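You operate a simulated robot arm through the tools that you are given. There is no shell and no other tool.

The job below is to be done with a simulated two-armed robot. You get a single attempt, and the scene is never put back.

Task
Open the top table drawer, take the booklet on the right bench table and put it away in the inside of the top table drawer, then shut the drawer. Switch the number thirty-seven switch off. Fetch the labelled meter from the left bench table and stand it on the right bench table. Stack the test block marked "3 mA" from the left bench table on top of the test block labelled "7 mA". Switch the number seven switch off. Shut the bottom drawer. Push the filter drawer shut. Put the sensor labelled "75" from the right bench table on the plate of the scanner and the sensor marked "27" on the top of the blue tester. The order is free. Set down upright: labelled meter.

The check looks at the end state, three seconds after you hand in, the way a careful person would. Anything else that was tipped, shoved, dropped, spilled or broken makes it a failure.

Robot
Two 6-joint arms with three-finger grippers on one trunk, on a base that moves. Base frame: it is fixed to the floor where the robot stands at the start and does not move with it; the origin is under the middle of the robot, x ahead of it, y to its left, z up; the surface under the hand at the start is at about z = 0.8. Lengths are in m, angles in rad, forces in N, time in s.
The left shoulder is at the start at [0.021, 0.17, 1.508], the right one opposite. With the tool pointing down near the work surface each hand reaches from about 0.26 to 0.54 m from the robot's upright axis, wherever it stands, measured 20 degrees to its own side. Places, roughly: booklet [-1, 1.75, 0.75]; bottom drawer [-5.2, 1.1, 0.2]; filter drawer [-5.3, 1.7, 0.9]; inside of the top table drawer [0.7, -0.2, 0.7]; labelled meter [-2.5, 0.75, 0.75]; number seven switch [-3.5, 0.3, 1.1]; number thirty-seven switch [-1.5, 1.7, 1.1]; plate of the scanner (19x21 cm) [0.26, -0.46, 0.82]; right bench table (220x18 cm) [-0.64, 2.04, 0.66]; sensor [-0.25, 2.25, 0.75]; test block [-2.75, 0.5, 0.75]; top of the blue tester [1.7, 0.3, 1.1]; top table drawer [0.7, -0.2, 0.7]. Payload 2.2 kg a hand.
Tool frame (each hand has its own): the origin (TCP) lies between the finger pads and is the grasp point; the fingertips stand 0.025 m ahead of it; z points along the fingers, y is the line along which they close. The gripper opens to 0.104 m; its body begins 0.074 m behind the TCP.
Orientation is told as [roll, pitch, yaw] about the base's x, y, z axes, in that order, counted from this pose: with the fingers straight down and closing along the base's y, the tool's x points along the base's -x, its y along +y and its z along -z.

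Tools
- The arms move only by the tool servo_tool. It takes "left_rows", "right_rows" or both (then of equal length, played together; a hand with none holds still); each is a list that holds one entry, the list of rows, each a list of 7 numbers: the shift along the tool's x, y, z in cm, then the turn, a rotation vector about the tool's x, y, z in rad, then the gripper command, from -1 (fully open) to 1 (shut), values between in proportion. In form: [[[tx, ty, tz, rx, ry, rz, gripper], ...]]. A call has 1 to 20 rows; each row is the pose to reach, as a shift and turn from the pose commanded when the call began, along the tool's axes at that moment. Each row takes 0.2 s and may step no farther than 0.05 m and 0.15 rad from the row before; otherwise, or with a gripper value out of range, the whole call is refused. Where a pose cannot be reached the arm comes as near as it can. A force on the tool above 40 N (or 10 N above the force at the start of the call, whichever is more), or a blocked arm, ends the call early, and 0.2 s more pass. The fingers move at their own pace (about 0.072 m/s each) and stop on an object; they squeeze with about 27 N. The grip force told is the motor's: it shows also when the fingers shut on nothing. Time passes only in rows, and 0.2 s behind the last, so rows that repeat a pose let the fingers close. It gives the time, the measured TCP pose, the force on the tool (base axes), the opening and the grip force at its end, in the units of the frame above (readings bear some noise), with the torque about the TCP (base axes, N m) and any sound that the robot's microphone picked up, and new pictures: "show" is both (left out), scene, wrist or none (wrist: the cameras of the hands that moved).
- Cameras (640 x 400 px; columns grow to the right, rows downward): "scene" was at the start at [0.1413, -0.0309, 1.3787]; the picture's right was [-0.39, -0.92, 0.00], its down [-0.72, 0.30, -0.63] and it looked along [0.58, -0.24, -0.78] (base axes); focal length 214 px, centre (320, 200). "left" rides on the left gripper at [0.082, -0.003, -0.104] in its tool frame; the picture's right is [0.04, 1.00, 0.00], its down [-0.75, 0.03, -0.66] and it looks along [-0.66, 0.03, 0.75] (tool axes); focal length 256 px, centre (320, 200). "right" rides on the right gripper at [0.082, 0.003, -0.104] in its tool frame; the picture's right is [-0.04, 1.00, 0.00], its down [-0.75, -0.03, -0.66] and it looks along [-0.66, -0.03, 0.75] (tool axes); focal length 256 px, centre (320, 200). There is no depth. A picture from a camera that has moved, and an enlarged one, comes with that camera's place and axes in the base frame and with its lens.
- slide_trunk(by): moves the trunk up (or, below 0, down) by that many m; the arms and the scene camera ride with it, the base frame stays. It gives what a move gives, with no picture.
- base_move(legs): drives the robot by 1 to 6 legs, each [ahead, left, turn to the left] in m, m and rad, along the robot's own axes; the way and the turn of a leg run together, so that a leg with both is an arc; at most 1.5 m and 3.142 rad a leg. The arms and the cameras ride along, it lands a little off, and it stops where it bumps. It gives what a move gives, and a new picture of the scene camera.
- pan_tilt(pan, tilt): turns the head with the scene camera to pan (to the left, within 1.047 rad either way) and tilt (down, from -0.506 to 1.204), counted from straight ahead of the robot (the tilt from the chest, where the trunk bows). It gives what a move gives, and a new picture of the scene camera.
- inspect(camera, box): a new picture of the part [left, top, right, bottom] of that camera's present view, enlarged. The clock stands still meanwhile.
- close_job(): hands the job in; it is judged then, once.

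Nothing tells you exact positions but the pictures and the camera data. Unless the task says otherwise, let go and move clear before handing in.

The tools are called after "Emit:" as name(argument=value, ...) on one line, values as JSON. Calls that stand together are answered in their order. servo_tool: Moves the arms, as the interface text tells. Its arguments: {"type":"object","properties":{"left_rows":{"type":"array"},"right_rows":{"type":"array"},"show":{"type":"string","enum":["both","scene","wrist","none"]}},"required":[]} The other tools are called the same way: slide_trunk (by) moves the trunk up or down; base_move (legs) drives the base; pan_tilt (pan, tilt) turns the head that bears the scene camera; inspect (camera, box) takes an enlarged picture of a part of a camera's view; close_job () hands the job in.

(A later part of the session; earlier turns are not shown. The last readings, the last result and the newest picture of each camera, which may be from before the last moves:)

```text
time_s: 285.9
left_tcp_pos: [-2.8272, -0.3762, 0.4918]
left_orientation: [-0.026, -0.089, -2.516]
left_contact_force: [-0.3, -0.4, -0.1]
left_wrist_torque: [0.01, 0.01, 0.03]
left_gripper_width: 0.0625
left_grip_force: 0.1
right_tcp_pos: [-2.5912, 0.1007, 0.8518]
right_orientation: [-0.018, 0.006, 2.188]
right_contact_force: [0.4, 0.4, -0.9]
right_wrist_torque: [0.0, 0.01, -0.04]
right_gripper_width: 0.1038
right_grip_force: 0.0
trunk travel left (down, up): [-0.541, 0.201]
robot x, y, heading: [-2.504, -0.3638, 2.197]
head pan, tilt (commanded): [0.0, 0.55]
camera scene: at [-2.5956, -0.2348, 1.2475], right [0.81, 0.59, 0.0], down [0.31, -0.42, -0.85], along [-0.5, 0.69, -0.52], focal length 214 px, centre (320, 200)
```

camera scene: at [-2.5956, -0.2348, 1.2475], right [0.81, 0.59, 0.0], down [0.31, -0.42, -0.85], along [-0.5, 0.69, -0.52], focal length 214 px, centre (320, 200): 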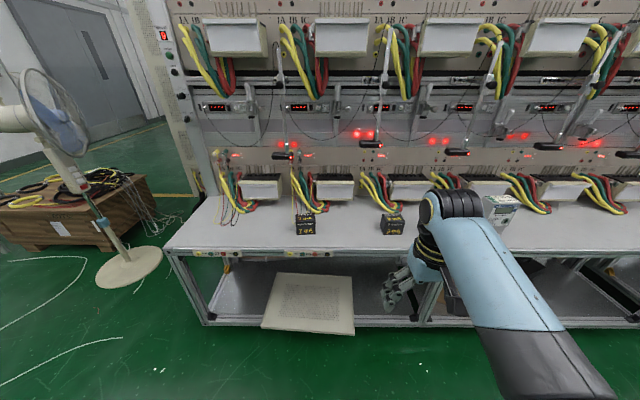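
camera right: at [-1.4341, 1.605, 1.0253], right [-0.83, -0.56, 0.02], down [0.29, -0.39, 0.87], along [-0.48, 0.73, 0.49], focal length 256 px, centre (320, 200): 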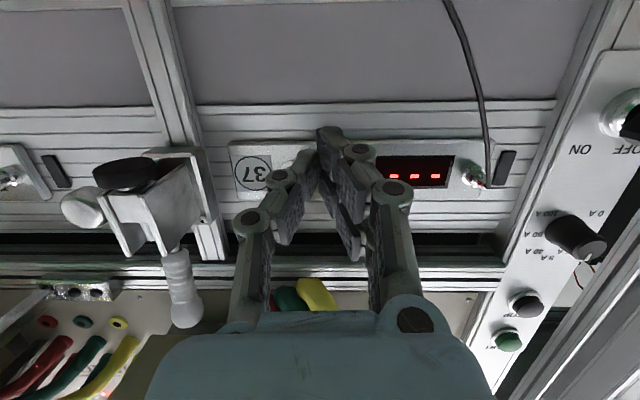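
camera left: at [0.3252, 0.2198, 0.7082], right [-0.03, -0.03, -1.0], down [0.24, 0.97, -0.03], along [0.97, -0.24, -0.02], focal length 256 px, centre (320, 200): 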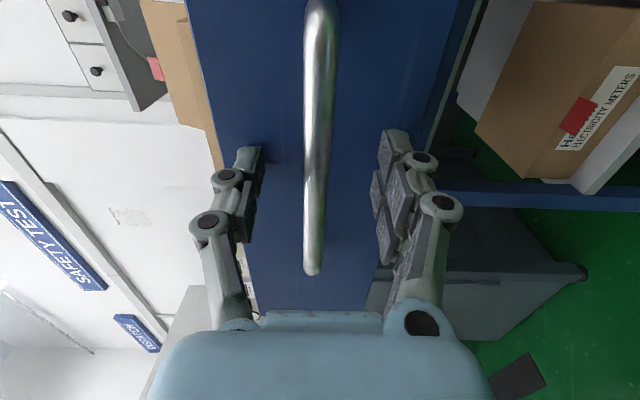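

Right hand is ready. Driving so it hovers above the "3 mA" block.

Emit:
base_move(legs=[[0, 0, -0.015], [0.43, -0.094, 0]])

Emit:
inspect(camera="right", box=[0, 0, 640, 400])

```text
time_s: 288.9
left_tcp_pos: [-2.9944, 0.0277, 0.4924]
left_orientation: [-0.024, -0.092, -2.533]
left_contact_force: [-0.2, -0.2, 0.6]
left_wrist_torque: [0.0, 0.01, -0.02]
left_gripper_width: 0.0623
left_grip_force: 0.0
right_tcp_pos: [-2.7514, 0.5012, 0.8497]
right_orientation: [-0.02, 0.004, 2.172]
right_contact_force: [-0.4, 0.1, 0.1]
right_wrist_torque: [-0.04, 0.01, 0.0]
right_gripper_width: 0.104
right_grip_force: 0.0
trunk travel left (down, up): [-0.541, 0.201]
robot x, y, heading: [-2.6671, 0.0325, 2.184]
head pan, tilt (commanded): [0.0, 0.55]
camera scene: at [-2.761, 0.1662, 1.2473], right [0.82, 0.58, 0.0], down [0.3, -0.43, -0.85], along [-0.49, 0.7, -0.52], focal length 214 px, centre (320, 200)
```

scene: 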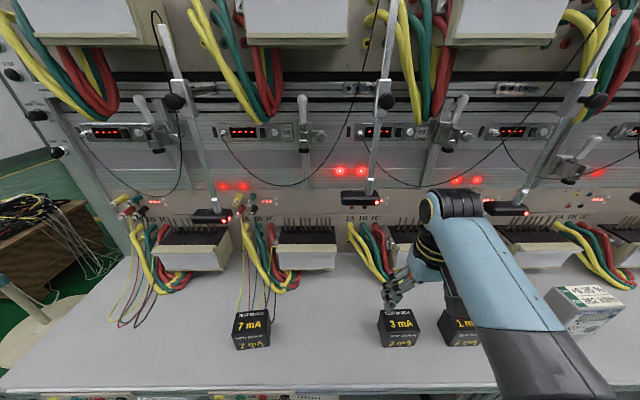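

```text
1.00 times, centred on (320, 200) of right (not enlarged: the box is as wide or as high as the picture)
camera zoom: at [-2.7104, 0.4315, 0.9543], right [-0.85, -0.53, -0.02], down [-0.41, 0.63, 0.65], along [-0.34, 0.56, -0.76], focal length 256 px, centre (320, 200)
```

zoom: 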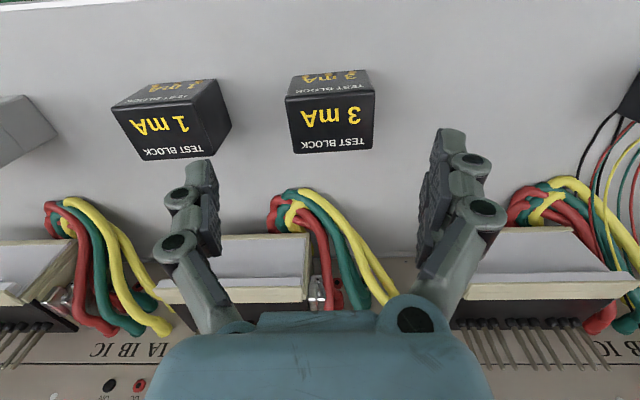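

The 3 mA block is 2.4 cm forward and 1 cm left of the hand axis. Shift and descend to just above it.

Emit:
servo_tool(right_rows=[[[-0.8, 0.35, 2, 0, 0, 0, -1], [-1.6, 0.7, 4, 0, 0, 0, -1], [-2.4, 1.05, 6, 0, 0, 0.0, -1], [-2.4, 1.05, 8, 0, 0, 0.0, -1], [-2.4, 1.05, 8, 0, 0, 0.0, -1]]], show="wrist")

```text
time_s: 290.1
left_tcp_pos: [-2.994, 0.0277, 0.4935]
left_orientation: [-0.026, -0.091, -2.534]
left_contact_force: [-0.4, -0.2, -0.4]
left_wrist_torque: [-0.01, 0.01, 0.0]
left_gripper_width: 0.0622
left_grip_force: 0.0
right_tcp_pos: [-2.7725, 0.5145, 0.7706]
right_orientation: [-0.02, 0.005, 2.173]
right_contact_force: [0.5, 0.2, -0.3]
right_wrist_torque: [0.01, -0.01, 0.04]
right_gripper_width: 0.1037
right_grip_force: 0.0
trunk travel left (down, up): [-0.541, 0.201]
robot x, y, heading: [-2.6678, 0.0387, 2.182]
head pan, tilt (commanded): [0.0, 0.55]
camera right: at [-2.7312, 0.4445, 0.8744], right [-0.85, -0.53, -0.02], down [-0.41, 0.63, 0.65], along [-0.34, 0.56, -0.76], focal length 256 px, centre (320, 200)
```

right: 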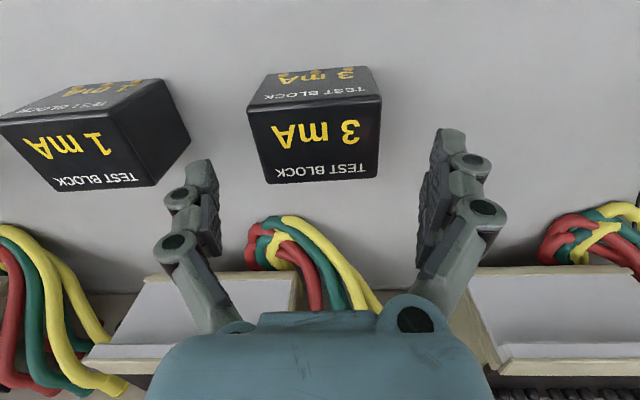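

Centred; the neighbouring 1 mA block is close on one side, so I'll keep the hand 3 mm to the far side, align the yaw and go down in two steps.

Emit:
servo_tool(right_rows=[[[-0.2, 0.2, 1.5, 0, 0, -0.02, -1], [-0.2, 0.3, 3, 0, 0, -0.04, -1], [-0.2, 0.3, 4.5, 0, 0, -0.04, -1], [-0.2, 0.3, 4.5, 0, 0, -0.04, -1]]], show="wrist")

```text
time_s: 291.1
left_tcp_pos: [-2.9948, 0.0275, 0.4939]
left_orientation: [-0.027, -0.09, -2.534]
left_contact_force: [0.5, -0.1, 0.5]
left_wrist_torque: [-0.02, -0.02, 0.0]
left_gripper_width: 0.0625
left_grip_force: 0.1
right_tcp_pos: [-2.7749, 0.5152, 0.7244]
right_orientation: [-0.02, 0.003, 2.213]
right_contact_force: [0.9, -0.3, 0.2]
right_wrist_torque: [0.02, 0.0, 0.03]
right_gripper_width: 0.1042
right_grip_force: 0.1
trunk travel left (down, up): [-0.541, 0.201]
robot x, y, heading: [-2.6707, 0.0377, 2.182]
head pan, tilt (commanded): [0.0, 0.55]
camera right: at [-2.7316, 0.4478, 0.8292], right [-0.82, -0.57, -0.02], down [-0.44, 0.62, 0.65], along [-0.36, 0.55, -0.76], focal length 256 px, centre (320, 200)
```

right: 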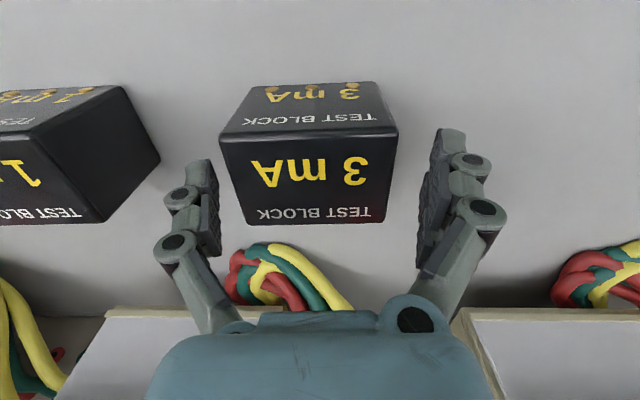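

Clear on both sides. Down the last 2.7 cm and close.

Emit:
servo_tool(right_rows=[[[0, 0, 1.2, 0, 0, 0, -1], [0, 0, 2.2, 0, 0, 0, -1], [0, 0, 2.7, 0, 0, 0, -1], [0, 0, 2.7, 0, 0, 0, -0.7], [0, 0, 2.7, 0, 0, 0, 0.5], [0, 0, 2.7, 0, 0, 0, 1], [0, 0, 2.7, 0, 0, 0, 1]]], show="wrist")

```text
time_s: 292.7
left_tcp_pos: [-2.9937, 0.0284, 0.492]
left_orientation: [-0.025, -0.089, -2.533]
left_contact_force: [-0.1, -0.5, -0.7]
left_wrist_torque: [0.0, 0.01, 0.02]
left_gripper_width: 0.0621
left_grip_force: 0.0
right_tcp_pos: [-2.7744, 0.5167, 0.6995]
right_orientation: [-0.019, 0.005, 2.212]
right_contact_force: [1.3, 3.5, 8.3]
right_wrist_torque: [0.07, -0.34, 0.2]
right_gripper_width: 0.0938
right_grip_force: 26.9
trunk travel left (down, up): [-0.541, 0.201]
robot x, y, heading: [-2.6693, 0.035, 2.182]
head pan, tilt (commanded): [0.0, 0.55]
camera right: at [-2.7305, 0.4489, 0.803], right [-0.82, -0.57, -0.02], down [-0.44, 0.62, 0.65], along [-0.36, 0.55, -0.76], focal length 256 px, centre (320, 200)
```

right: 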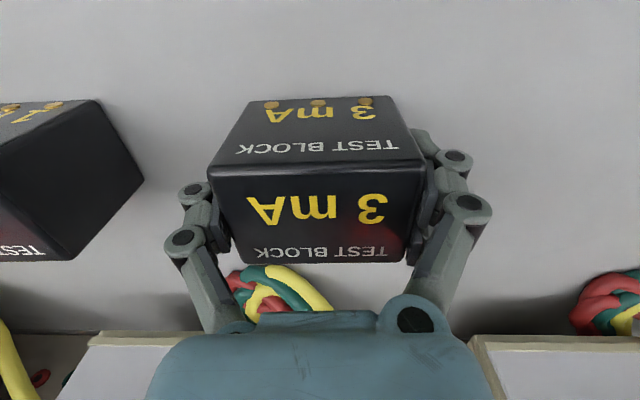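

Gripped at 9.4 cm width. Lifting it.

Emit:
servo_tool(right_rows=[[[0, 0, -0.8, 0, 0, 0, 1], [0, 0, -2, 0, 0, 0, 1], [0, 0, -4, 0, 0, 0, 1], [0, 0, -6.5, 0, 0, 0, 1], [0, 0, -9, 0, 0, 0, 1], [0, 0, -11.5, 0, 0, 0, 1], [0, 0, -13, 0, 0, 0, 1], [0, 0, -13, 0, 0, 0, 1]]], show="both")

```text
time_s: 294.5
left_tcp_pos: [-2.9939, 0.0279, 0.4936]
left_orientation: [-0.026, -0.091, -2.532]
left_contact_force: [0.4, -0.3, -1.0]
left_wrist_torque: [-0.02, -0.01, 0.0]
left_gripper_width: 0.0626
left_grip_force: 0.1
right_tcp_pos: [-2.7782, 0.514, 0.8279]
right_orientation: [-0.02, 0.007, 2.212]
right_contact_force: [0.6, 0.0, -3.0]
right_wrist_torque: [-0.01, -0.02, -0.02]
right_gripper_width: 0.0928
right_grip_force: 27.0
trunk travel left (down, up): [-0.541, 0.201]
robot x, y, heading: [-2.6696, 0.0357, 2.181]
head pan, tilt (commanded): [0.0, 0.55]
camera scene: at [-2.7607, 0.1658, 1.2474], right [0.82, 0.58, 0.0], down [0.3, -0.43, -0.85], along [-0.49, 0.7, -0.52], focal length 214 px, centre (320, 200)
camera right: at [-2.7335, 0.4459, 0.9325], right [-0.82, -0.57, -0.02], down [-0.44, 0.62, 0.65], along [-0.36, 0.55, -0.76], focal length 256 px, centre (320, 200)
```

scene: 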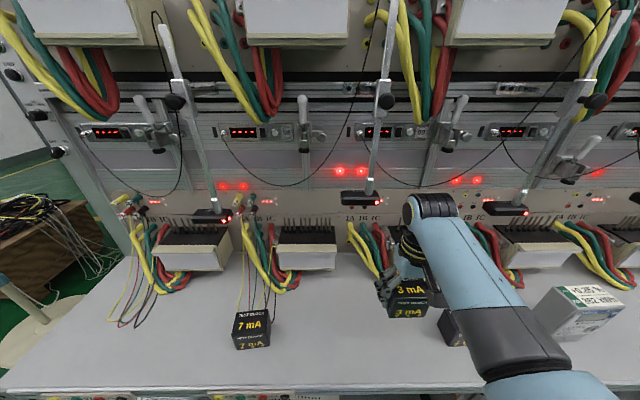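
right: 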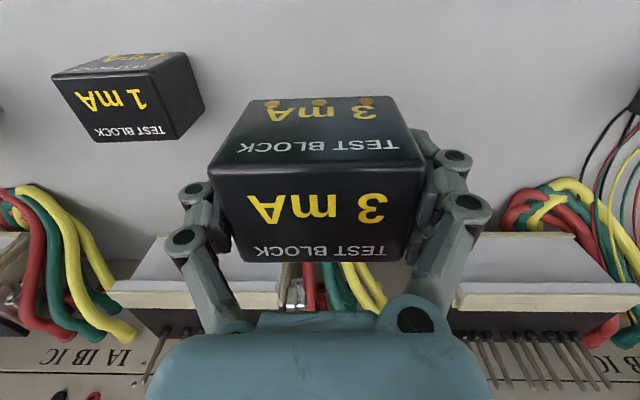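

The block is held securely. Now let me measure the 7 mA block's position and orientation.

Emit:
inspect(camera="scene", box=[190, 280, 318, 360])

```text
5.00 times, centred on (254, 320) of scene
camera zoom: at [-2.7607, 0.1658, 1.2474], right [0.82, 0.58, 0.0], down [0.3, -0.43, -0.85], along [-0.49, 0.7, -0.52], focal length 1072 px, centre (650, -400)
```

zoom: 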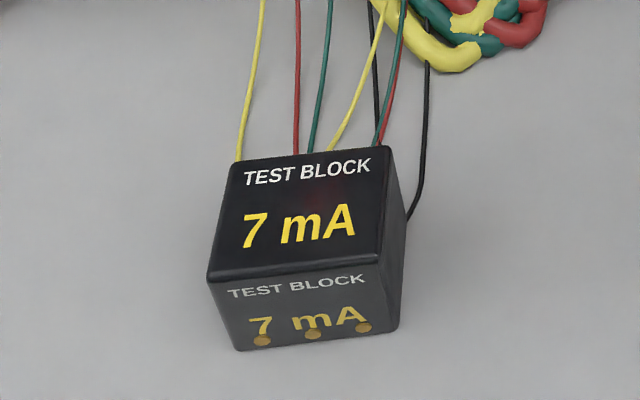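

7 mA's top centre is at about (-3.064, 0.305), rotated about 5° from the bench line. Shifting the base left to bring the 3 mA block above it.

Emit:
base_move(legs=[[0, 0.352, 0]])

Emit:
pan_tilt(pan=-0.25, tilt=0.75)

Emit:
inspect(camera="right", box=[0, 0, 640, 400])

```text
time_s: 296.7
left_tcp_pos: [-3.2769, -0.1661, 0.4937]
left_orientation: [-0.025, -0.089, -2.54]
left_contact_force: [0.2, -0.2, -0.4]
left_wrist_torque: [0.03, 0.01, 0.0]
left_gripper_width: 0.0626
left_grip_force: 0.0
right_tcp_pos: [-3.0567, 0.3187, 0.8285]
right_orientation: [-0.019, 0.008, 2.206]
right_contact_force: [-0.1, -0.6, -3.4]
right_wrist_torque: [0.02, -0.01, 0.01]
right_gripper_width: 0.0925
right_grip_force: 26.7
trunk travel left (down, up): [-0.541, 0.201]
robot x, y, heading: [-2.9499, -0.1606, 2.178]
head pan, tilt (commanded): [0.0, 0.55]
camera scene: at [-3.0428, -0.0308, 1.2474], right [0.82, 0.57, 0.0], down [0.3, -0.43, -0.85], along [-0.48, 0.7, -0.52], focal length 214 px, centre (320, 200)
```

scene: 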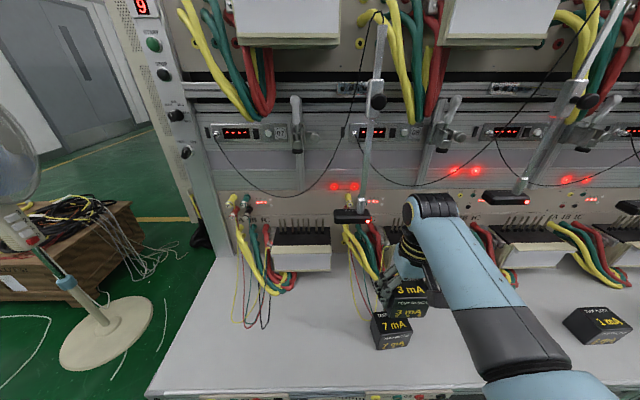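

```text
time_s: 297.5
left_tcp_pos: [-3.2766, -0.1661, 0.4936]
left_orientation: [-0.026, -0.089, -2.541]
left_contact_force: [0.0, -0.3, 0.7]
left_wrist_torque: [-0.05, -0.02, 0.0]
left_gripper_width: 0.0622
left_grip_force: 0.1
right_tcp_pos: [-3.0548, 0.3172, 0.8282]
right_orientation: [-0.019, 0.008, 2.204]
right_contact_force: [0.5, -0.1, -2.0]
right_wrist_torque: [-0.02, 0.01, 0.0]
right_gripper_width: 0.0927
right_grip_force: 26.8
trunk travel left (down, up): [-0.541, 0.201]
robot x, y, heading: [-2.954, -0.1637, 2.178]
head pan, tilt (commanded): [-0.25, 0.75]
camera scene: at [-3.0199, -0.0264, 1.2301], right [0.94, 0.35, 0.0], down [0.24, -0.64, -0.73], along [-0.25, 0.69, -0.68], focal length 214 px, centre (320, 200)
```

scene: 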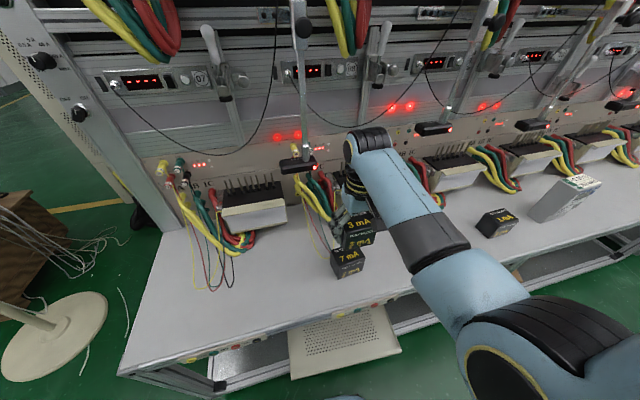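

```text
1.00 times, centred on (320, 200) of right (not enlarged: the box is as wide or as high as the picture)
camera zoom: at [-3.0125, 0.2497, 0.9323], right [-0.83, -0.56, -0.02], down [-0.43, 0.62, 0.65], along [-0.35, 0.55, -0.76], focal length 256 px, centre (320, 200)
```

zoom: 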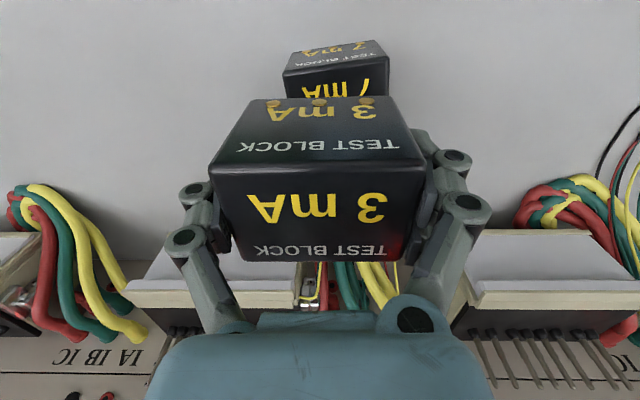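

Position estimates agree. Fine-align (1.5 cm left, slight yaw) and lower to just above the 7 mA block.

Emit:
servo_tool(right_rows=[[[-0.2, 0.75, 0, 0, 0, -0.035, 1], [-0.36, 1.52, 0.5, 0, 0, -0.071, 1], [-0.36, 1.52, 2.0, 0, 0, -0.071, 1], [-0.36, 1.52, 3.5, 0, 0, -0.071, 1], [-0.36, 1.52, 4.5, 0, 0, -0.071, 1], [-0.36, 1.52, 4.5, 0, 0, -0.071, 1]]], show="wrist")

Emit:
inspect(camera="scene", box=[290, 190, 418, 270])

```text
time_s: 298.9
left_tcp_pos: [-3.2772, -0.1668, 0.4933]
left_orientation: [-0.027, -0.09, -2.542]
left_contact_force: [-0.4, -0.2, 0.4]
left_wrist_torque: [-0.04, -0.02, 0.02]
left_gripper_width: 0.0623
left_grip_force: 0.0
right_tcp_pos: [-3.0697, 0.3103, 0.7835]
right_orientation: [-0.017, 0.007, 2.277]
right_contact_force: [-0.9, 1.0, -2.3]
right_wrist_torque: [-0.01, 0.03, 0.02]
right_gripper_width: 0.0922
right_grip_force: 27.3
trunk travel left (down, up): [-0.541, 0.201]
robot x, y, heading: [-2.9477, -0.1586, 2.176]
head pan, tilt (commanded): [-0.25, 0.75]
camera right: at [-3.0221, 0.2473, 0.8872], right [-0.79, -0.62, -0.02], down [-0.48, 0.59, 0.65], along [-0.39, 0.52, -0.76], focal length 256 px, centre (320, 200)
```

right: 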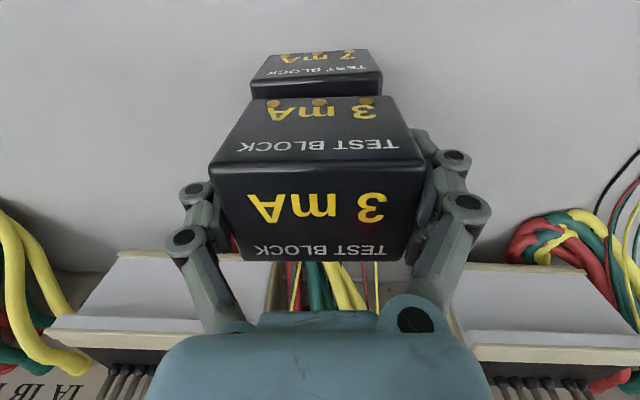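

```text
5.00 times, centred on (354, 230) of scene
camera zoom: at [-3.0197, -0.0265, 1.23], right [0.94, 0.35, 0.0], down [0.24, -0.64, -0.73], along [-0.25, 0.69, -0.68], focal length 1072 px, centre (150, 50)
```

zoom: 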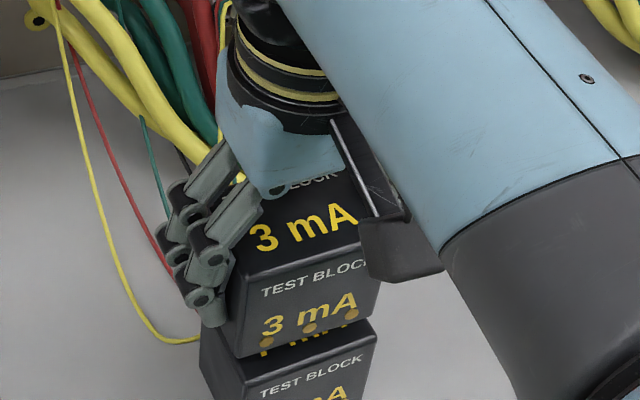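

3 mA sits about 7 mm too far forward over the 7 mA block; correct that and lower gently.

Emit:
servo_tool(right_rows=[[[0.4, 0, 0, 0, 0, 0, 1], [0.7, 0, 0.4, 0, 0, 0, 1], [0.7, 0, 0.9, 0, 0, 0, 1], [0.7, 0, 1.1, 0, 0, 0, 1], [0.7, 0, 1.1, 0, 0, 0, 1]]], show="none")

Emit:
inspect(camera="scene", box=[290, 190, 418, 270])

```text
time_s: 300.1
left_tcp_pos: [-3.2778, -0.166, 0.4946]
left_orientation: [-0.027, -0.09, -2.541]
left_contact_force: [0.1, 0.8, -0.3]
left_wrist_torque: [-0.02, 0.02, 0.03]
left_gripper_width: 0.0624
left_grip_force: 0.0
right_tcp_pos: [-3.0645, 0.3066, 0.773]
right_orientation: [-0.016, 0.007, 2.277]
right_contact_force: [-0.2, 0.4, -3.2]
right_wrist_torque: [0.0, 0.05, -0.01]
right_gripper_width: 0.0922
right_grip_force: 27.1
trunk travel left (down, up): [-0.541, 0.201]
robot x, y, heading: [-2.9501, -0.162, 2.176]
head pan, tilt (commanded): [-0.25, 0.75]
```

```text
5.00 times, centred on (354, 230) of scene
camera zoom: at [-3.0198, -0.0265, 1.23], right [0.94, 0.35, 0.0], down [0.24, -0.64, -0.73], along [-0.25, 0.69, -0.68], focal length 1072 px, centre (150, 50)
```

zoom: 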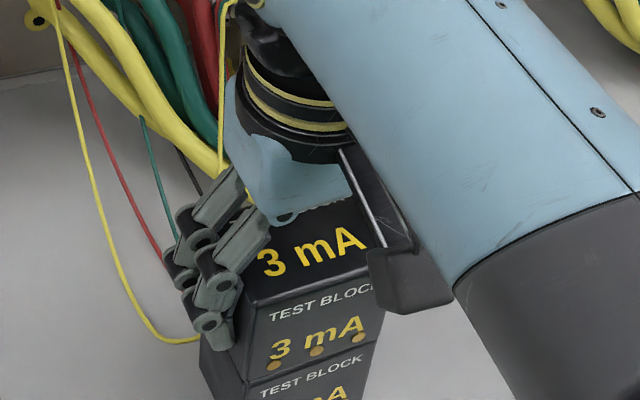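

Emit:
servo_tool(right_rows=[[[0, 0, 0.2, 0, 0, 0, 1], [0, 0, 0.4, 0, 0, 0, 1], [0, 0, 0.55, 0, 0, 0, 1], [0, 0, 0.55, 0, 0, 0, 1]]], show="none")

```text
time_s: 301.1
left_tcp_pos: [-3.2768, -0.1669, 0.4933]
left_orientation: [-0.028, -0.086, -2.541]
left_contact_force: [0.1, -0.2, -0.3]
left_wrist_torque: [0.03, -0.04, -0.01]
left_gripper_width: 0.0624
left_grip_force: 0.1
right_tcp_pos: [-3.065, 0.3072, 0.77]
right_orientation: [-0.019, 0.001, 2.275]
right_contact_force: [2.3, -2.5, 30.3]
right_wrist_torque: [0.22, -0.5, -0.06]
right_gripper_width: 0.093
right_grip_force: 26.8
trunk travel left (down, up): [-0.541, 0.201]
robot x, y, heading: [-2.9489, -0.1604, 2.178]
head pan, tilt (commanded): [-0.25, 0.75]
```

Contact at z 0.770. Relieve slightly and open.

Emit:
servo_tool(right_rows=[[[0, 0, -0.25, 0, 0, 0, 1], [0, 0, -0.25, 0, 0, 0, 1], [0, 0, -0.25, 0, 0, 0, -0.85], [0, 0, -0.25, 0, 0, 0, -1], [0, 0, -0.25, 0, 0, 0, -1], [0, 0, -0.25, 0, 0, 0, -1]]], show="wrist")

Emit:
inspect(camera="scene", box=[290, 190, 418, 270])

```text
time_s: 302.5
left_tcp_pos: [-3.2776, -0.1666, 0.4932]
left_orientation: [-0.026, -0.089, -2.541]
left_contact_force: [0.0, 0.2, 0.1]
left_wrist_torque: [-0.02, -0.02, 0.0]
left_gripper_width: 0.0622
left_grip_force: 0.0
right_tcp_pos: [-3.0648, 0.3072, 0.769]
right_orientation: [-0.017, 0.007, 2.275]
right_contact_force: [0.3, -0.3, 0.0]
right_wrist_torque: [-0.03, -0.04, -0.05]
right_gripper_width: 0.104
right_grip_force: 0.1
trunk travel left (down, up): [-0.541, 0.201]
robot x, y, heading: [-2.9509, -0.1574, 2.174]
head pan, tilt (commanded): [-0.25, 0.75]
camera right: at [-3.0167, 0.2423, 0.8734], right [-0.79, -0.62, -0.02], down [-0.48, 0.59, 0.65], along [-0.39, 0.52, -0.76], focal length 256 px, centre (320, 200)
```

right: 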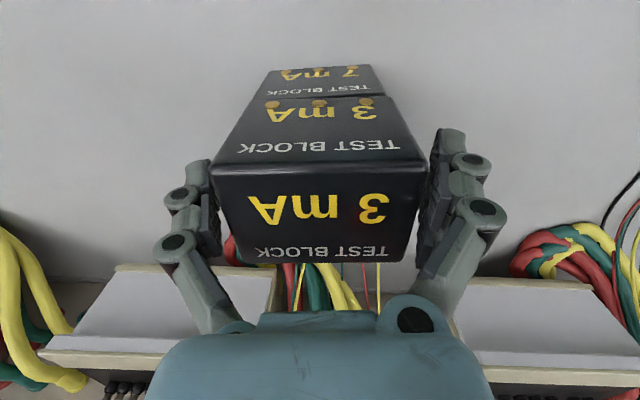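

```text
5.00 times, centred on (354, 230) of scene
camera zoom: at [-3.0198, -0.0267, 1.23], right [0.94, 0.35, 0.0], down [0.24, -0.64, -0.73], along [-0.25, 0.69, -0.68], focal length 1072 px, centre (150, 50)
```

zoom: 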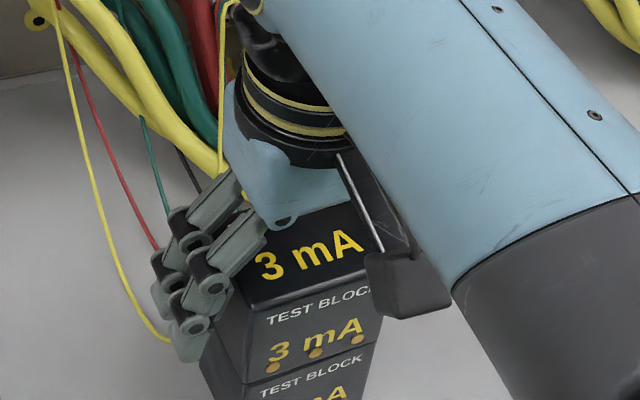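

The blocks are stacked and aligned. Lift straight up with the trunk, then back off and look.

Emit:
slide_trunk(by=0.11)

Emit:
base_move(legs=[[-0.35, 0, 0]])

Emit:
inspect(camera="scene", box=[200, 100, 520, 300])

```text
time_s: 303.9
left_tcp_pos: [-3.2771, -0.1669, 0.6037]
left_orientation: [-0.027, -0.091, -2.541]
left_contact_force: [0.3, -0.4, 0.0]
left_wrist_torque: [0.02, 0.0, 0.0]
left_gripper_width: 0.0623
left_grip_force: 0.0
right_tcp_pos: [-3.0647, 0.3068, 0.8789]
right_orientation: [-0.018, 0.007, 2.275]
right_contact_force: [0.5, -0.1, -0.6]
right_wrist_torque: [0.01, 0.01, -0.01]
right_gripper_width: 0.1042
right_grip_force: 0.1
trunk travel left (down, up): [-0.651, 0.091]
robot x, y, heading: [-2.9485, -0.1604, 2.172]
head pan, tilt (commanded): [-0.25, 0.75]
```

```text
time_s: 306.2
left_tcp_pos: [-3.0767, -0.4553, 0.6029]
left_orientation: [-0.028, -0.091, -2.54]
left_contact_force: [0.8, -0.4, 0.7]
left_wrist_torque: [0.04, 0.01, 0.0]
left_gripper_width: 0.0622
left_grip_force: 0.1
right_tcp_pos: [-2.8653, 0.0163, 0.8809]
right_orientation: [-0.018, 0.008, 2.277]
right_contact_force: [-0.1, -0.2, 0.1]
right_wrist_torque: [0.01, -0.01, -0.01]
right_gripper_width: 0.1042
right_grip_force: 0.0
trunk travel left (down, up): [-0.651, 0.091]
robot x, y, heading: [-2.7521, -0.4483, 2.18]
head pan, tilt (commanded): [-0.25, 0.75]
camera scene: at [-2.8192, -0.3169, 1.3408], right [0.94, 0.35, 0.0], down [0.24, -0.64, -0.73], along [-0.26, 0.69, -0.68], focal length 214 px, centre (320, 200)
```

scene: 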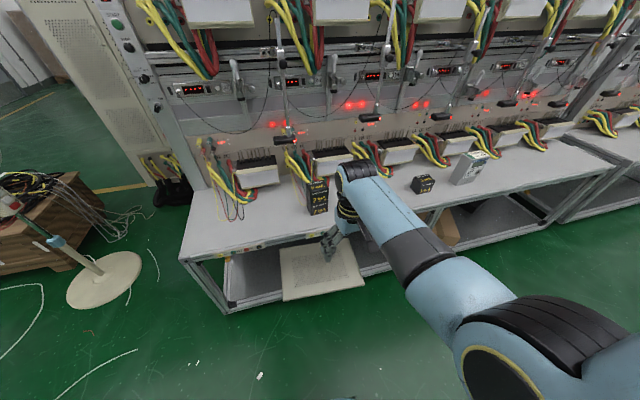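

```text
2.00 times, centred on (360, 200) of scene
camera zoom: at [-2.8192, -0.3169, 1.3408], right [0.94, 0.35, 0.0], down [0.24, -0.64, -0.73], along [-0.26, 0.69, -0.68], focal length 429 px, centre (240, 200)
```

zoom: 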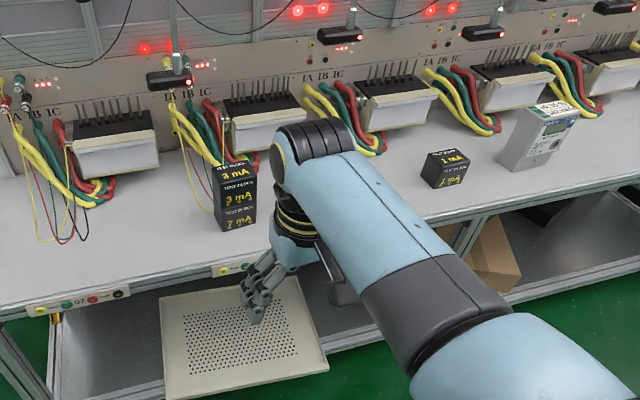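

The 3 mA block is stacked on 7 mA. Next the meter: I'll drive right so the hand is in front of it and take a closer look.

Emit:
base_move(legs=[[0, -0.7, 0]])

Emit:
pan_tilt(pan=0.0, tilt=0.5)

Emit:
inspect(camera="scene", box=[280, 150, 440, 250])

Emit:
inspect(camera="right", box=[0, 0, 640, 400])

```text
time_s: 310.1
left_tcp_pos: [-2.5003, -0.0551, 0.6029]
left_orientation: [-0.024, -0.091, -2.543]
left_contact_force: [0.5, 0.6, 0.2]
left_wrist_torque: [0.01, -0.02, 0.02]
left_gripper_width: 0.0625
left_grip_force: 0.1
right_tcp_pos: [-2.2861, 0.4174, 0.8792]
right_orientation: [-0.017, 0.007, 2.275]
right_contact_force: [-0.4, -0.4, -0.1]
right_wrist_torque: [-0.02, 0.02, -0.03]
right_gripper_width: 0.1039
right_grip_force: 0.0
trunk travel left (down, up): [-0.651, 0.091]
robot x, y, heading: [-2.1743, -0.0525, 2.174]
head pan, tilt (commanded): [-0.25, 0.75]
camera scene: at [-2.2412, 0.0834, 1.3407], right [0.94, 0.35, 0.0], down [0.24, -0.64, -0.73], along [-0.25, 0.69, -0.68], focal length 214 px, centre (320, 200)
```

scene: 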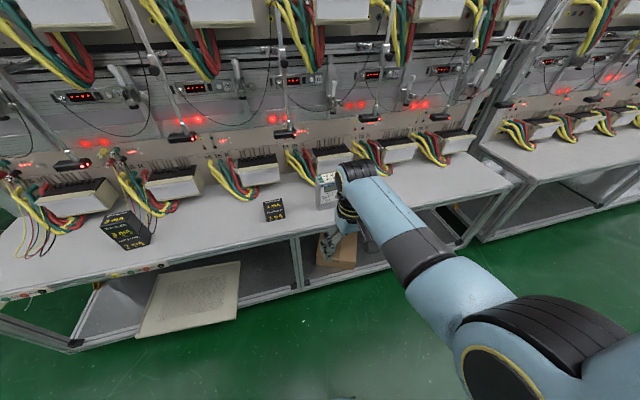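

```text
time_s: 310.8
left_tcp_pos: [-2.4993, -0.0549, 0.6036]
left_orientation: [-0.027, -0.091, -2.544]
left_contact_force: [-0.7, -0.5, 0.8]
left_wrist_torque: [0.0, 0.01, 0.01]
left_gripper_width: 0.0626
left_grip_force: 0.2
right_tcp_pos: [-2.2869, 0.4173, 0.8791]
right_orientation: [-0.016, 0.008, 2.274]
right_contact_force: [0.3, 0.7, -0.9]
right_wrist_torque: [0.0, 0.01, 0.0]
right_gripper_width: 0.104
right_grip_force: 0.1
trunk travel left (down, up): [-0.651, 0.091]
robot x, y, heading: [-2.1744, -0.0495, 2.176]
head pan, tilt (commanded): [0.0, 0.499]
camera scene: at [-2.2646, 0.0803, 1.3626], right [0.82, 0.57, 0.0], down [0.27, -0.39, -0.88], along [-0.5, 0.72, -0.48], focal length 214 px, centre (320, 200)
```

scene: 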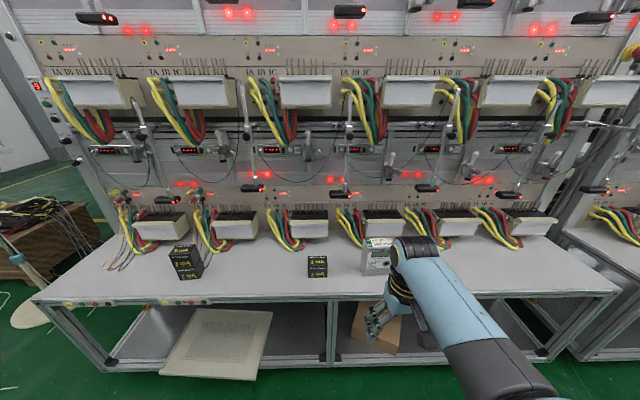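

```text
4.00 times, centred on (360, 200) of scene
camera zoom: at [-2.2646, 0.0803, 1.3626], right [0.82, 0.57, 0.0], down [0.27, -0.39, -0.88], along [-0.5, 0.72, -0.48], focal length 858 px, centre (160, 200)
```

zoom: 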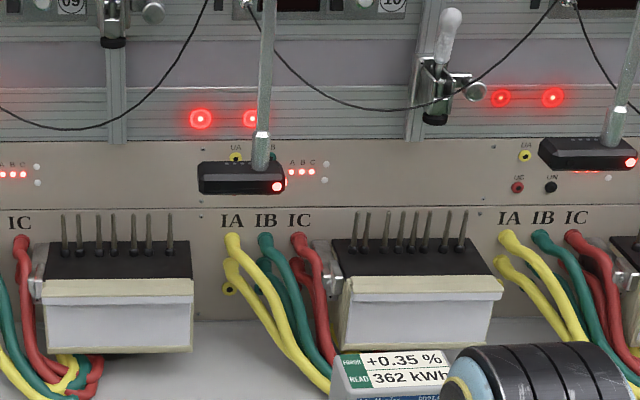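

```text
1.00 times, centred on (320, 200) of right (not enlarged: the box is as wide or as high as the picture)
camera zoom: at [-2.2388, 0.3524, 0.9834], right [-0.79, -0.62, -0.02], down [-0.48, 0.59, 0.65], along [-0.39, 0.52, -0.76], focal length 256 px, centre (320, 200)
```

zoom: 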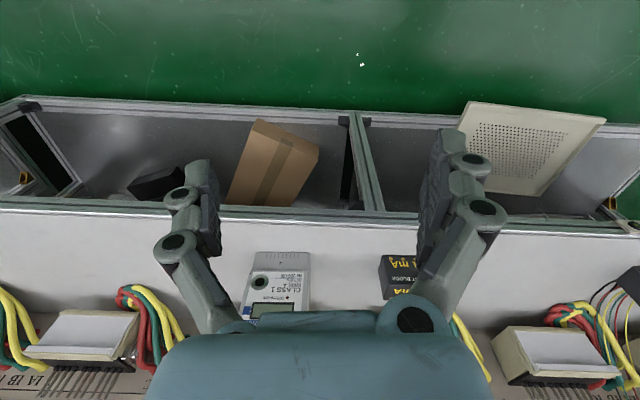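

The meter on the left bench carries the "ERROR / READ" sticker on its top — that is the labelled meter. I'll raise the hand and move closer to see its size and surroundings from above.

Emit:
slide_trunk(by=0.085)

Emit:
base_move(legs=[[0.26, -0.06, 0.006]])

Emit:
inspect(camera="right", box=[0, 0, 640, 400])

Emit:
pan_tilt(pan=-0.1, tilt=0.7)

```text
time_s: 312.0
left_tcp_pos: [-2.4989, -0.0572, 0.6885]
left_orientation: [-0.026, -0.089, -2.543]
left_contact_force: [0.0, 0.0, 0.7]
left_wrist_torque: [0.0, -0.02, -0.02]
left_gripper_width: 0.0624
left_grip_force: 0.2
right_tcp_pos: [-2.288, 0.4183, 0.9634]
right_orientation: [-0.018, 0.006, 2.274]
right_contact_force: [0.1, -1.2, 0.8]
right_wrist_torque: [-0.03, 0.01, 0.05]
right_gripper_width: 0.1041
right_grip_force: 0.1
trunk travel left (down, up): [-0.736, 0.006]
robot x, y, heading: [-2.1751, -0.0552, 2.173]
head pan, tilt (commanded): [0.0, 0.499]
```

```text
time_s: 313.9
left_tcp_pos: [-2.6006, 0.1937, 0.6907]
left_orientation: [-0.025, -0.09, -2.538]
left_contact_force: [0.1, 0.8, -0.5]
left_wrist_torque: [-0.03, -0.06, 0.0]
left_gripper_width: 0.0625
left_grip_force: 0.1
right_tcp_pos: [-2.3921, 0.6687, 0.9641]
right_orientation: [-0.018, 0.009, 2.279]
right_contact_force: [0.1, 0.8, -0.1]
right_wrist_torque: [0.02, -0.01, 0.0]
right_gripper_width: 0.1042
right_grip_force: 0.0
trunk travel left (down, up): [-0.736, 0.006]
robot x, y, heading: [-2.2749, 0.1985, 2.176]
head pan, tilt (commanded): [0.0, 0.499]
camera scene: at [-2.3674, 0.3321, 1.4477], right [0.82, 0.57, 0.0], down [0.27, -0.39, -0.88], along [-0.5, 0.72, -0.48], focal length 214 px, centre (320, 200)
```

scene: 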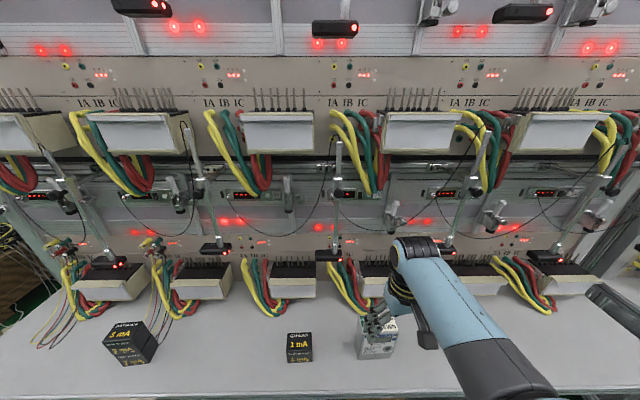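

```text
1.00 times, centred on (320, 200) of right (not enlarged: the box is as wide or as high as the picture)
camera zoom: at [-2.3429, 0.6042, 1.068], right [-0.78, -0.62, -0.02], down [-0.48, 0.59, 0.65], along [-0.39, 0.52, -0.76], focal length 256 px, centre (320, 200)
```

zoom: 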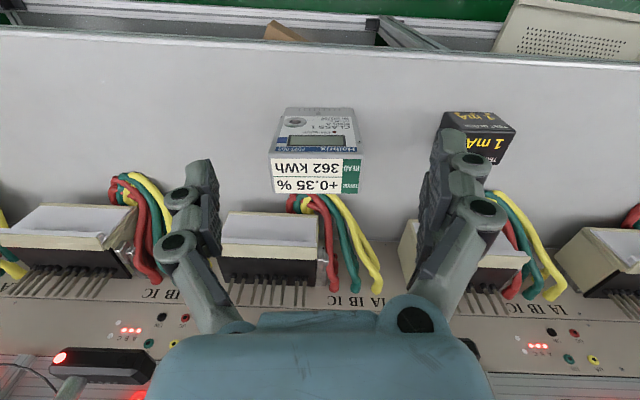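

```text
time_s: 314.7
left_tcp_pos: [-2.6008, 0.1951, 0.6898]
left_orientation: [-0.026, -0.09, -2.538]
left_contact_force: [0.5, 0.3, 0.2]
left_wrist_torque: [-0.02, -0.01, 0.01]
left_gripper_width: 0.0622
left_grip_force: 0.1
right_tcp_pos: [-2.3907, 0.6678, 0.9637]
right_orientation: [-0.017, 0.008, 2.277]
right_contact_force: [-0.5, 0.1, -0.2]
right_wrist_torque: [0.0, 0.02, -0.04]
right_gripper_width: 0.1039
right_grip_force: 0.1
trunk travel left (down, up): [-0.736, 0.006]
robot x, y, heading: [-2.2781, 0.2003, 2.177]
head pan, tilt (commanded): [-0.099, 0.7]
camera scene: at [-2.3564, 0.3308, 1.4302], right [0.87, 0.49, 0.0], down [0.31, -0.56, -0.77], along [-0.37, 0.67, -0.64], focal length 214 px, centre (320, 200)
```

scene: 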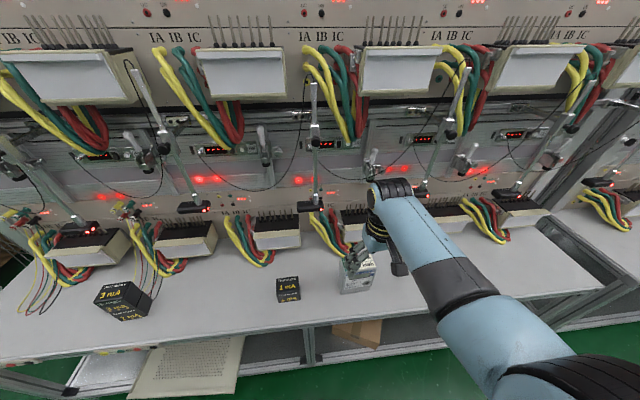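

Emit:
inspect(camera="scene", box=[300, 220, 428, 300])

Emit:
inspect(camera="right", box=[230, 80, 390, 180])

```text
5.00 times, centred on (364, 260) of scene
camera zoom: at [-2.3564, 0.3308, 1.4302], right [0.87, 0.49, 0.0], down [0.31, -0.56, -0.77], along [-0.37, 0.67, -0.64], focal length 1072 px, centre (100, -100)
```

zoom: 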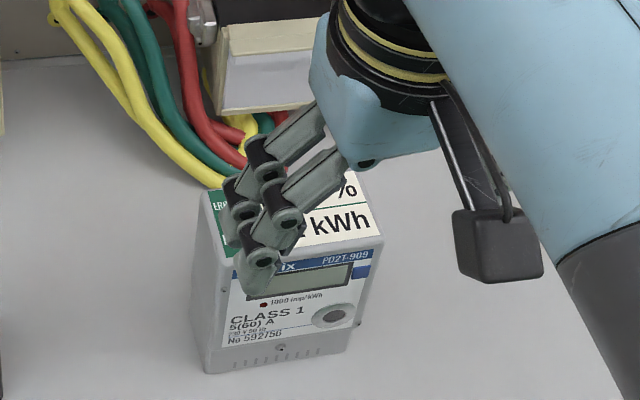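

```text
4.00 times, centred on (310, 130) of right
camera zoom: at [-2.3426, 0.6036, 1.0683], right [-0.78, -0.62, -0.02], down [-0.48, 0.59, 0.65], along [-0.39, 0.52, -0.76], focal length 1024 px, centre (360, 480)
```

zoom: 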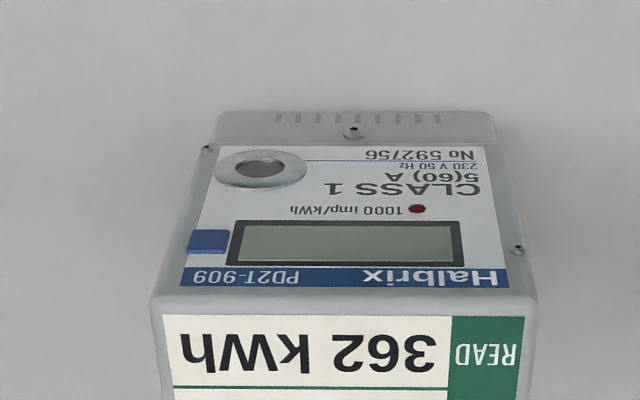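

The meter is about 11 cm wide, 5.5 cm deep, 15 cm tall, centred near (-2.446, 0.751), so I'll grip it across its depth. Moving in and turning the hand 90°, well above it.

Emit:
base_move(legs=[[0.085, 0.03, 0.0]])

Emit:
servo_tool(right_rows=[[[0, 0, 0, 0, 0, 0.143, -1], [0, 0, 0, 0, 0, 0.287, -1], [0, 0, 0, 0, 0, 0.43, -1], [0, 0, 0, 0, 0, 0.573, -1], [0, 0, 0, 0, 0, 0.717, -1], [0, 0, 0, 0, 0, 0.86, -1], [0, 0, 0, 0, 0, 1.004, -1], [0, 0, 0, 0, 0, 1.147, -1], [0, 0, 0, 0, 0, 1.29, -1], [0, 0, 0, 0, 0, 1.434, -1], [0, 0, 0, 0, 0, 1.577, -1], [0, 0, 0, 0, 0, 1.577, -1]]], show="both")

```text
time_s: 315.8
left_tcp_pos: [-2.675, 0.247, 0.6879]
left_orientation: [-0.025, -0.09, -2.536]
left_contact_force: [-0.6, 0.6, 0.1]
left_wrist_torque: [-0.03, -0.04, -0.01]
left_gripper_width: 0.0626
left_grip_force: 0.1
right_tcp_pos: [-2.4673, 0.7224, 0.9646]
right_orientation: [-0.017, 0.009, 2.279]
right_contact_force: [0.3, 0.3, -0.8]
right_wrist_torque: [-0.02, -0.02, -0.05]
right_gripper_width: 0.1043
right_grip_force: 0.0
trunk travel left (down, up): [-0.736, 0.006]
robot x, y, heading: [-2.3489, 0.2558, 2.179]
head pan, tilt (commanded): [-0.099, 0.7]
camera scene: at [-2.4318, 0.3854, 1.43], right [0.87, 0.49, 0.0], down [0.32, -0.56, -0.76], along [-0.37, 0.67, -0.65], focal length 214 px, centre (320, 200)
```

scene: 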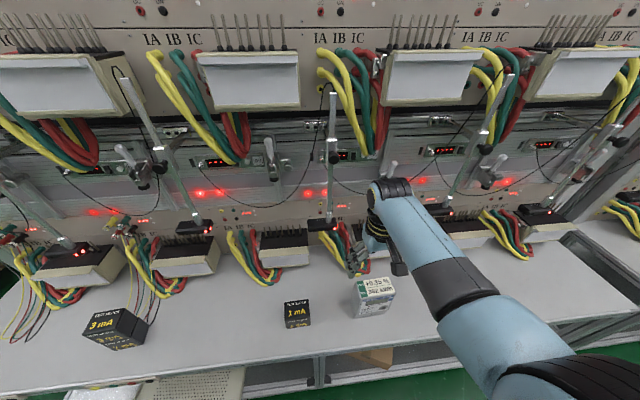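

```text
time_s: 318.4
left_tcp_pos: [-2.6749, 0.2469, 0.6882]
left_orientation: [-0.027, -0.09, -2.537]
left_contact_force: [0.7, -0.5, 0.6]
left_wrist_torque: [-0.04, 0.02, 0.0]
left_gripper_width: 0.0624
left_grip_force: 0.0
right_tcp_pos: [-2.4663, 0.7227, 0.964]
right_orientation: [-0.007, -0.016, 0.702]
right_contact_force: [-0.2, 0.1, -0.7]
right_wrist_torque: [0.0, 0.03, 0.0]
right_gripper_width: 0.1038
right_grip_force: 0.0
trunk travel left (down, up): [-0.736, 0.006]
robot x, y, heading: [-2.3506, 0.2539, 2.177]
head pan, tilt (commanded): [-0.099, 0.7]
camera scene: at [-2.4307, 0.3846, 1.4301], right [0.87, 0.49, 0.0], down [0.31, -0.56, -0.76], along [-0.37, 0.67, -0.64], focal length 214 px, centre (320, 200)
camera right: at [-2.5324, 0.6716, 1.0658], right [-0.61, 0.79, -0.01], down [0.58, 0.46, 0.67], along [0.53, 0.41, -0.74], focal length 256 px, centre (320, 200)
```

scene: 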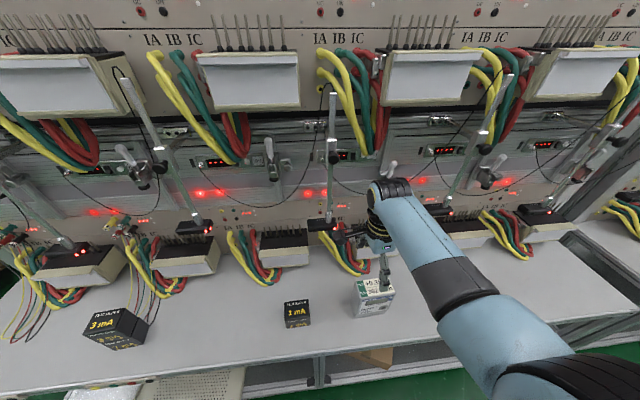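
right: 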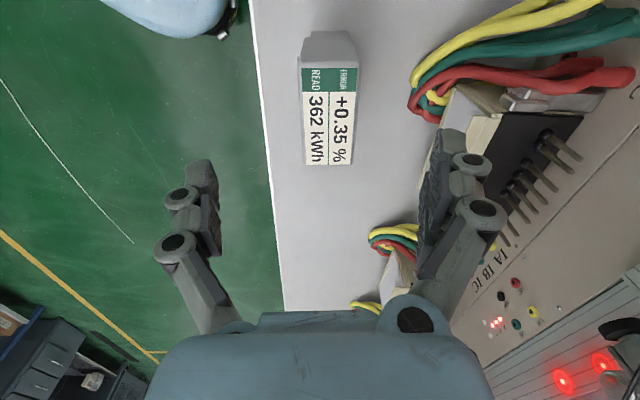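

Good top view: the meter is aligned with the hand. Shift over it and lower by the trunk.

Emit:
servo_tool(right_rows=[[[-1.5, 0.35, 0, 0, 0, 0, -1], [-3.1, 0.75, 0, 0, 0, 0, -1], [-3.1, 0.75, 0, 0, 0, 0, -1]]], show="none")

Emit:
slide_trunk(by=-0.11)

Emit:
inspect(camera="right", box=[0, 0, 640, 400])

Emit:
inspect(camera="scene", box=[280, 160, 480, 285])

```text
time_s: 319.2
left_tcp_pos: [-2.6762, 0.2477, 0.6893]
left_orientation: [-0.027, -0.089, -2.536]
left_contact_force: [0.6, 0.2, 0.9]
left_wrist_torque: [-0.04, 0.04, 0.0]
left_gripper_width: 0.0625
left_grip_force: 0.1
right_tcp_pos: [-2.4474, 0.7483, 0.9656]
right_orientation: [-0.007, -0.018, 0.703]
right_contact_force: [-0.3, -0.3, -0.6]
right_wrist_torque: [0.04, -0.01, -0.02]
right_gripper_width: 0.104
right_grip_force: 0.0
trunk travel left (down, up): [-0.736, 0.006]
robot x, y, heading: [-2.3476, 0.2517, 2.179]
head pan, tilt (commanded): [-0.099, 0.7]
```

```text
time_s: 320.6
left_tcp_pos: [-2.674, 0.247, 0.5795]
left_orientation: [-0.026, -0.09, -2.536]
left_contact_force: [-0.1, 0.5, 0.0]
left_wrist_torque: [0.0, 0.03, 0.01]
left_gripper_width: 0.0626
left_grip_force: 0.0
right_tcp_pos: [-2.4467, 0.7481, 0.8547]
right_orientation: [-0.006, -0.018, 0.703]
right_contact_force: [0.4, -0.4, 0.1]
right_wrist_torque: [0.01, -0.02, -0.02]
right_gripper_width: 0.104
right_grip_force: 0.0
trunk travel left (down, up): [-0.626, 0.116]
robot x, y, heading: [-2.3505, 0.2553, 2.178]
head pan, tilt (commanded): [-0.099, 0.7]
```

```text
1.00 times, centred on (320, 200) of right (not enlarged: the box is as wide or as high as the picture)
camera zoom: at [-2.5133, 0.6969, 0.957], right [-0.62, 0.79, -0.01], down [0.58, 0.46, 0.67], along [0.53, 0.41, -0.74], focal length 256 px, centre (320, 200)
```

zoom: 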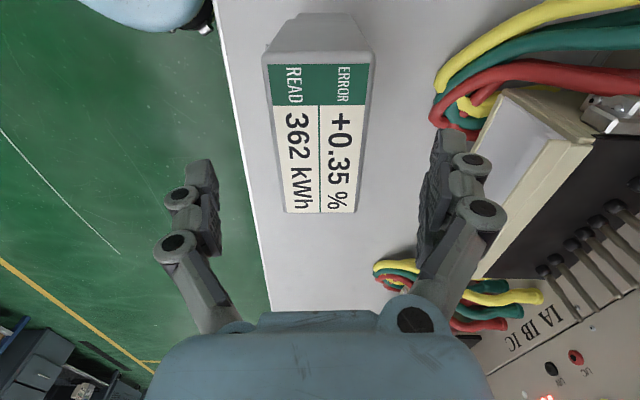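

```text
3.20 times, centred on (380, 222) of scene
camera zoom: at [-2.4308, 0.3847, 1.32], right [0.87, 0.49, 0.0], down [0.31, -0.56, -0.76], along [-0.37, 0.67, -0.64], focal length 686 px, centre (128, 128)
```

zoom: 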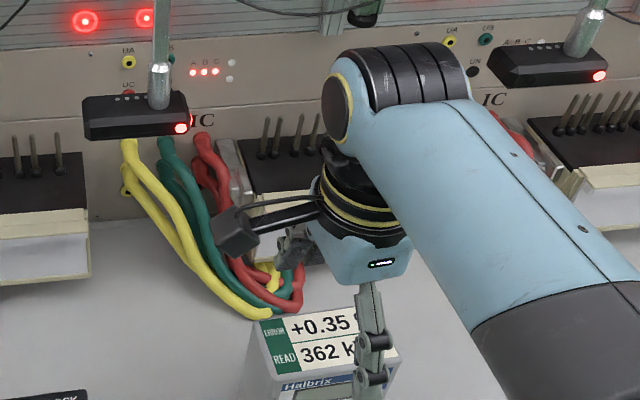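

Centred over the meter. Lowering 9 cm more and gripping across its depth.

Emit:
slide_trunk(by=-0.05)

Emit:
slide_trunk(by=-0.04)

Emit:
inspect(camera="right", box=[0, 0, 640, 400])

```text
time_s: 321.5
left_tcp_pos: [-2.6748, 0.2476, 0.5295]
left_orientation: [-0.027, -0.09, -2.537]
left_contact_force: [1.1, -0.1, -0.7]
left_wrist_torque: [0.0, 0.0, -0.01]
left_gripper_width: 0.0623
left_grip_force: 0.1
right_tcp_pos: [-2.4458, 0.748, 0.8047]
right_orientation: [-0.007, -0.018, 0.704]
right_contact_force: [0.7, 0.5, -0.4]
right_wrist_torque: [-0.01, -0.01, -0.01]
right_gripper_width: 0.1041
right_grip_force: 0.1
trunk travel left (down, up): [-0.576, 0.166]
robot x, y, heading: [-2.3507, 0.2531, 2.18]
head pan, tilt (commanded): [-0.099, 0.7]
```

```text
time_s: 322.4
left_tcp_pos: [-2.6752, 0.2476, 0.4891]
left_orientation: [-0.025, -0.091, -2.535]
left_contact_force: [0.1, 0.6, 0.1]
left_wrist_torque: [0.03, 0.02, -0.02]
left_gripper_width: 0.0624
left_grip_force: 0.0
right_tcp_pos: [-2.4464, 0.7469, 0.7645]
right_orientation: [-0.006, -0.016, 0.703]
right_contact_force: [0.2, -0.2, 0.1]
right_wrist_torque: [-0.01, -0.01, 0.05]
right_gripper_width: 0.1039
right_grip_force: 0.0
trunk travel left (down, up): [-0.536, 0.206]
robot x, y, heading: [-2.3482, 0.2532, 2.175]
head pan, tilt (commanded): [-0.099, 0.7]
```

```text
1.00 times, centred on (320, 200) of right (not enlarged: the box is as wide or as high as the picture)
camera zoom: at [-2.5133, 0.6969, 0.867], right [-0.62, 0.79, -0.01], down [0.58, 0.46, 0.67], along [0.53, 0.41, -0.74], focal length 256 px, centre (320, 200)
```

zoom: 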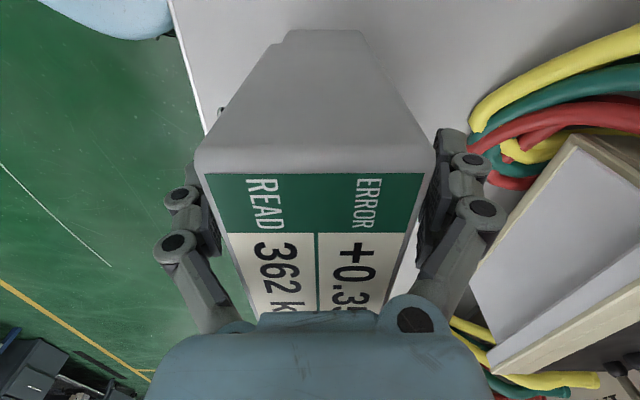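

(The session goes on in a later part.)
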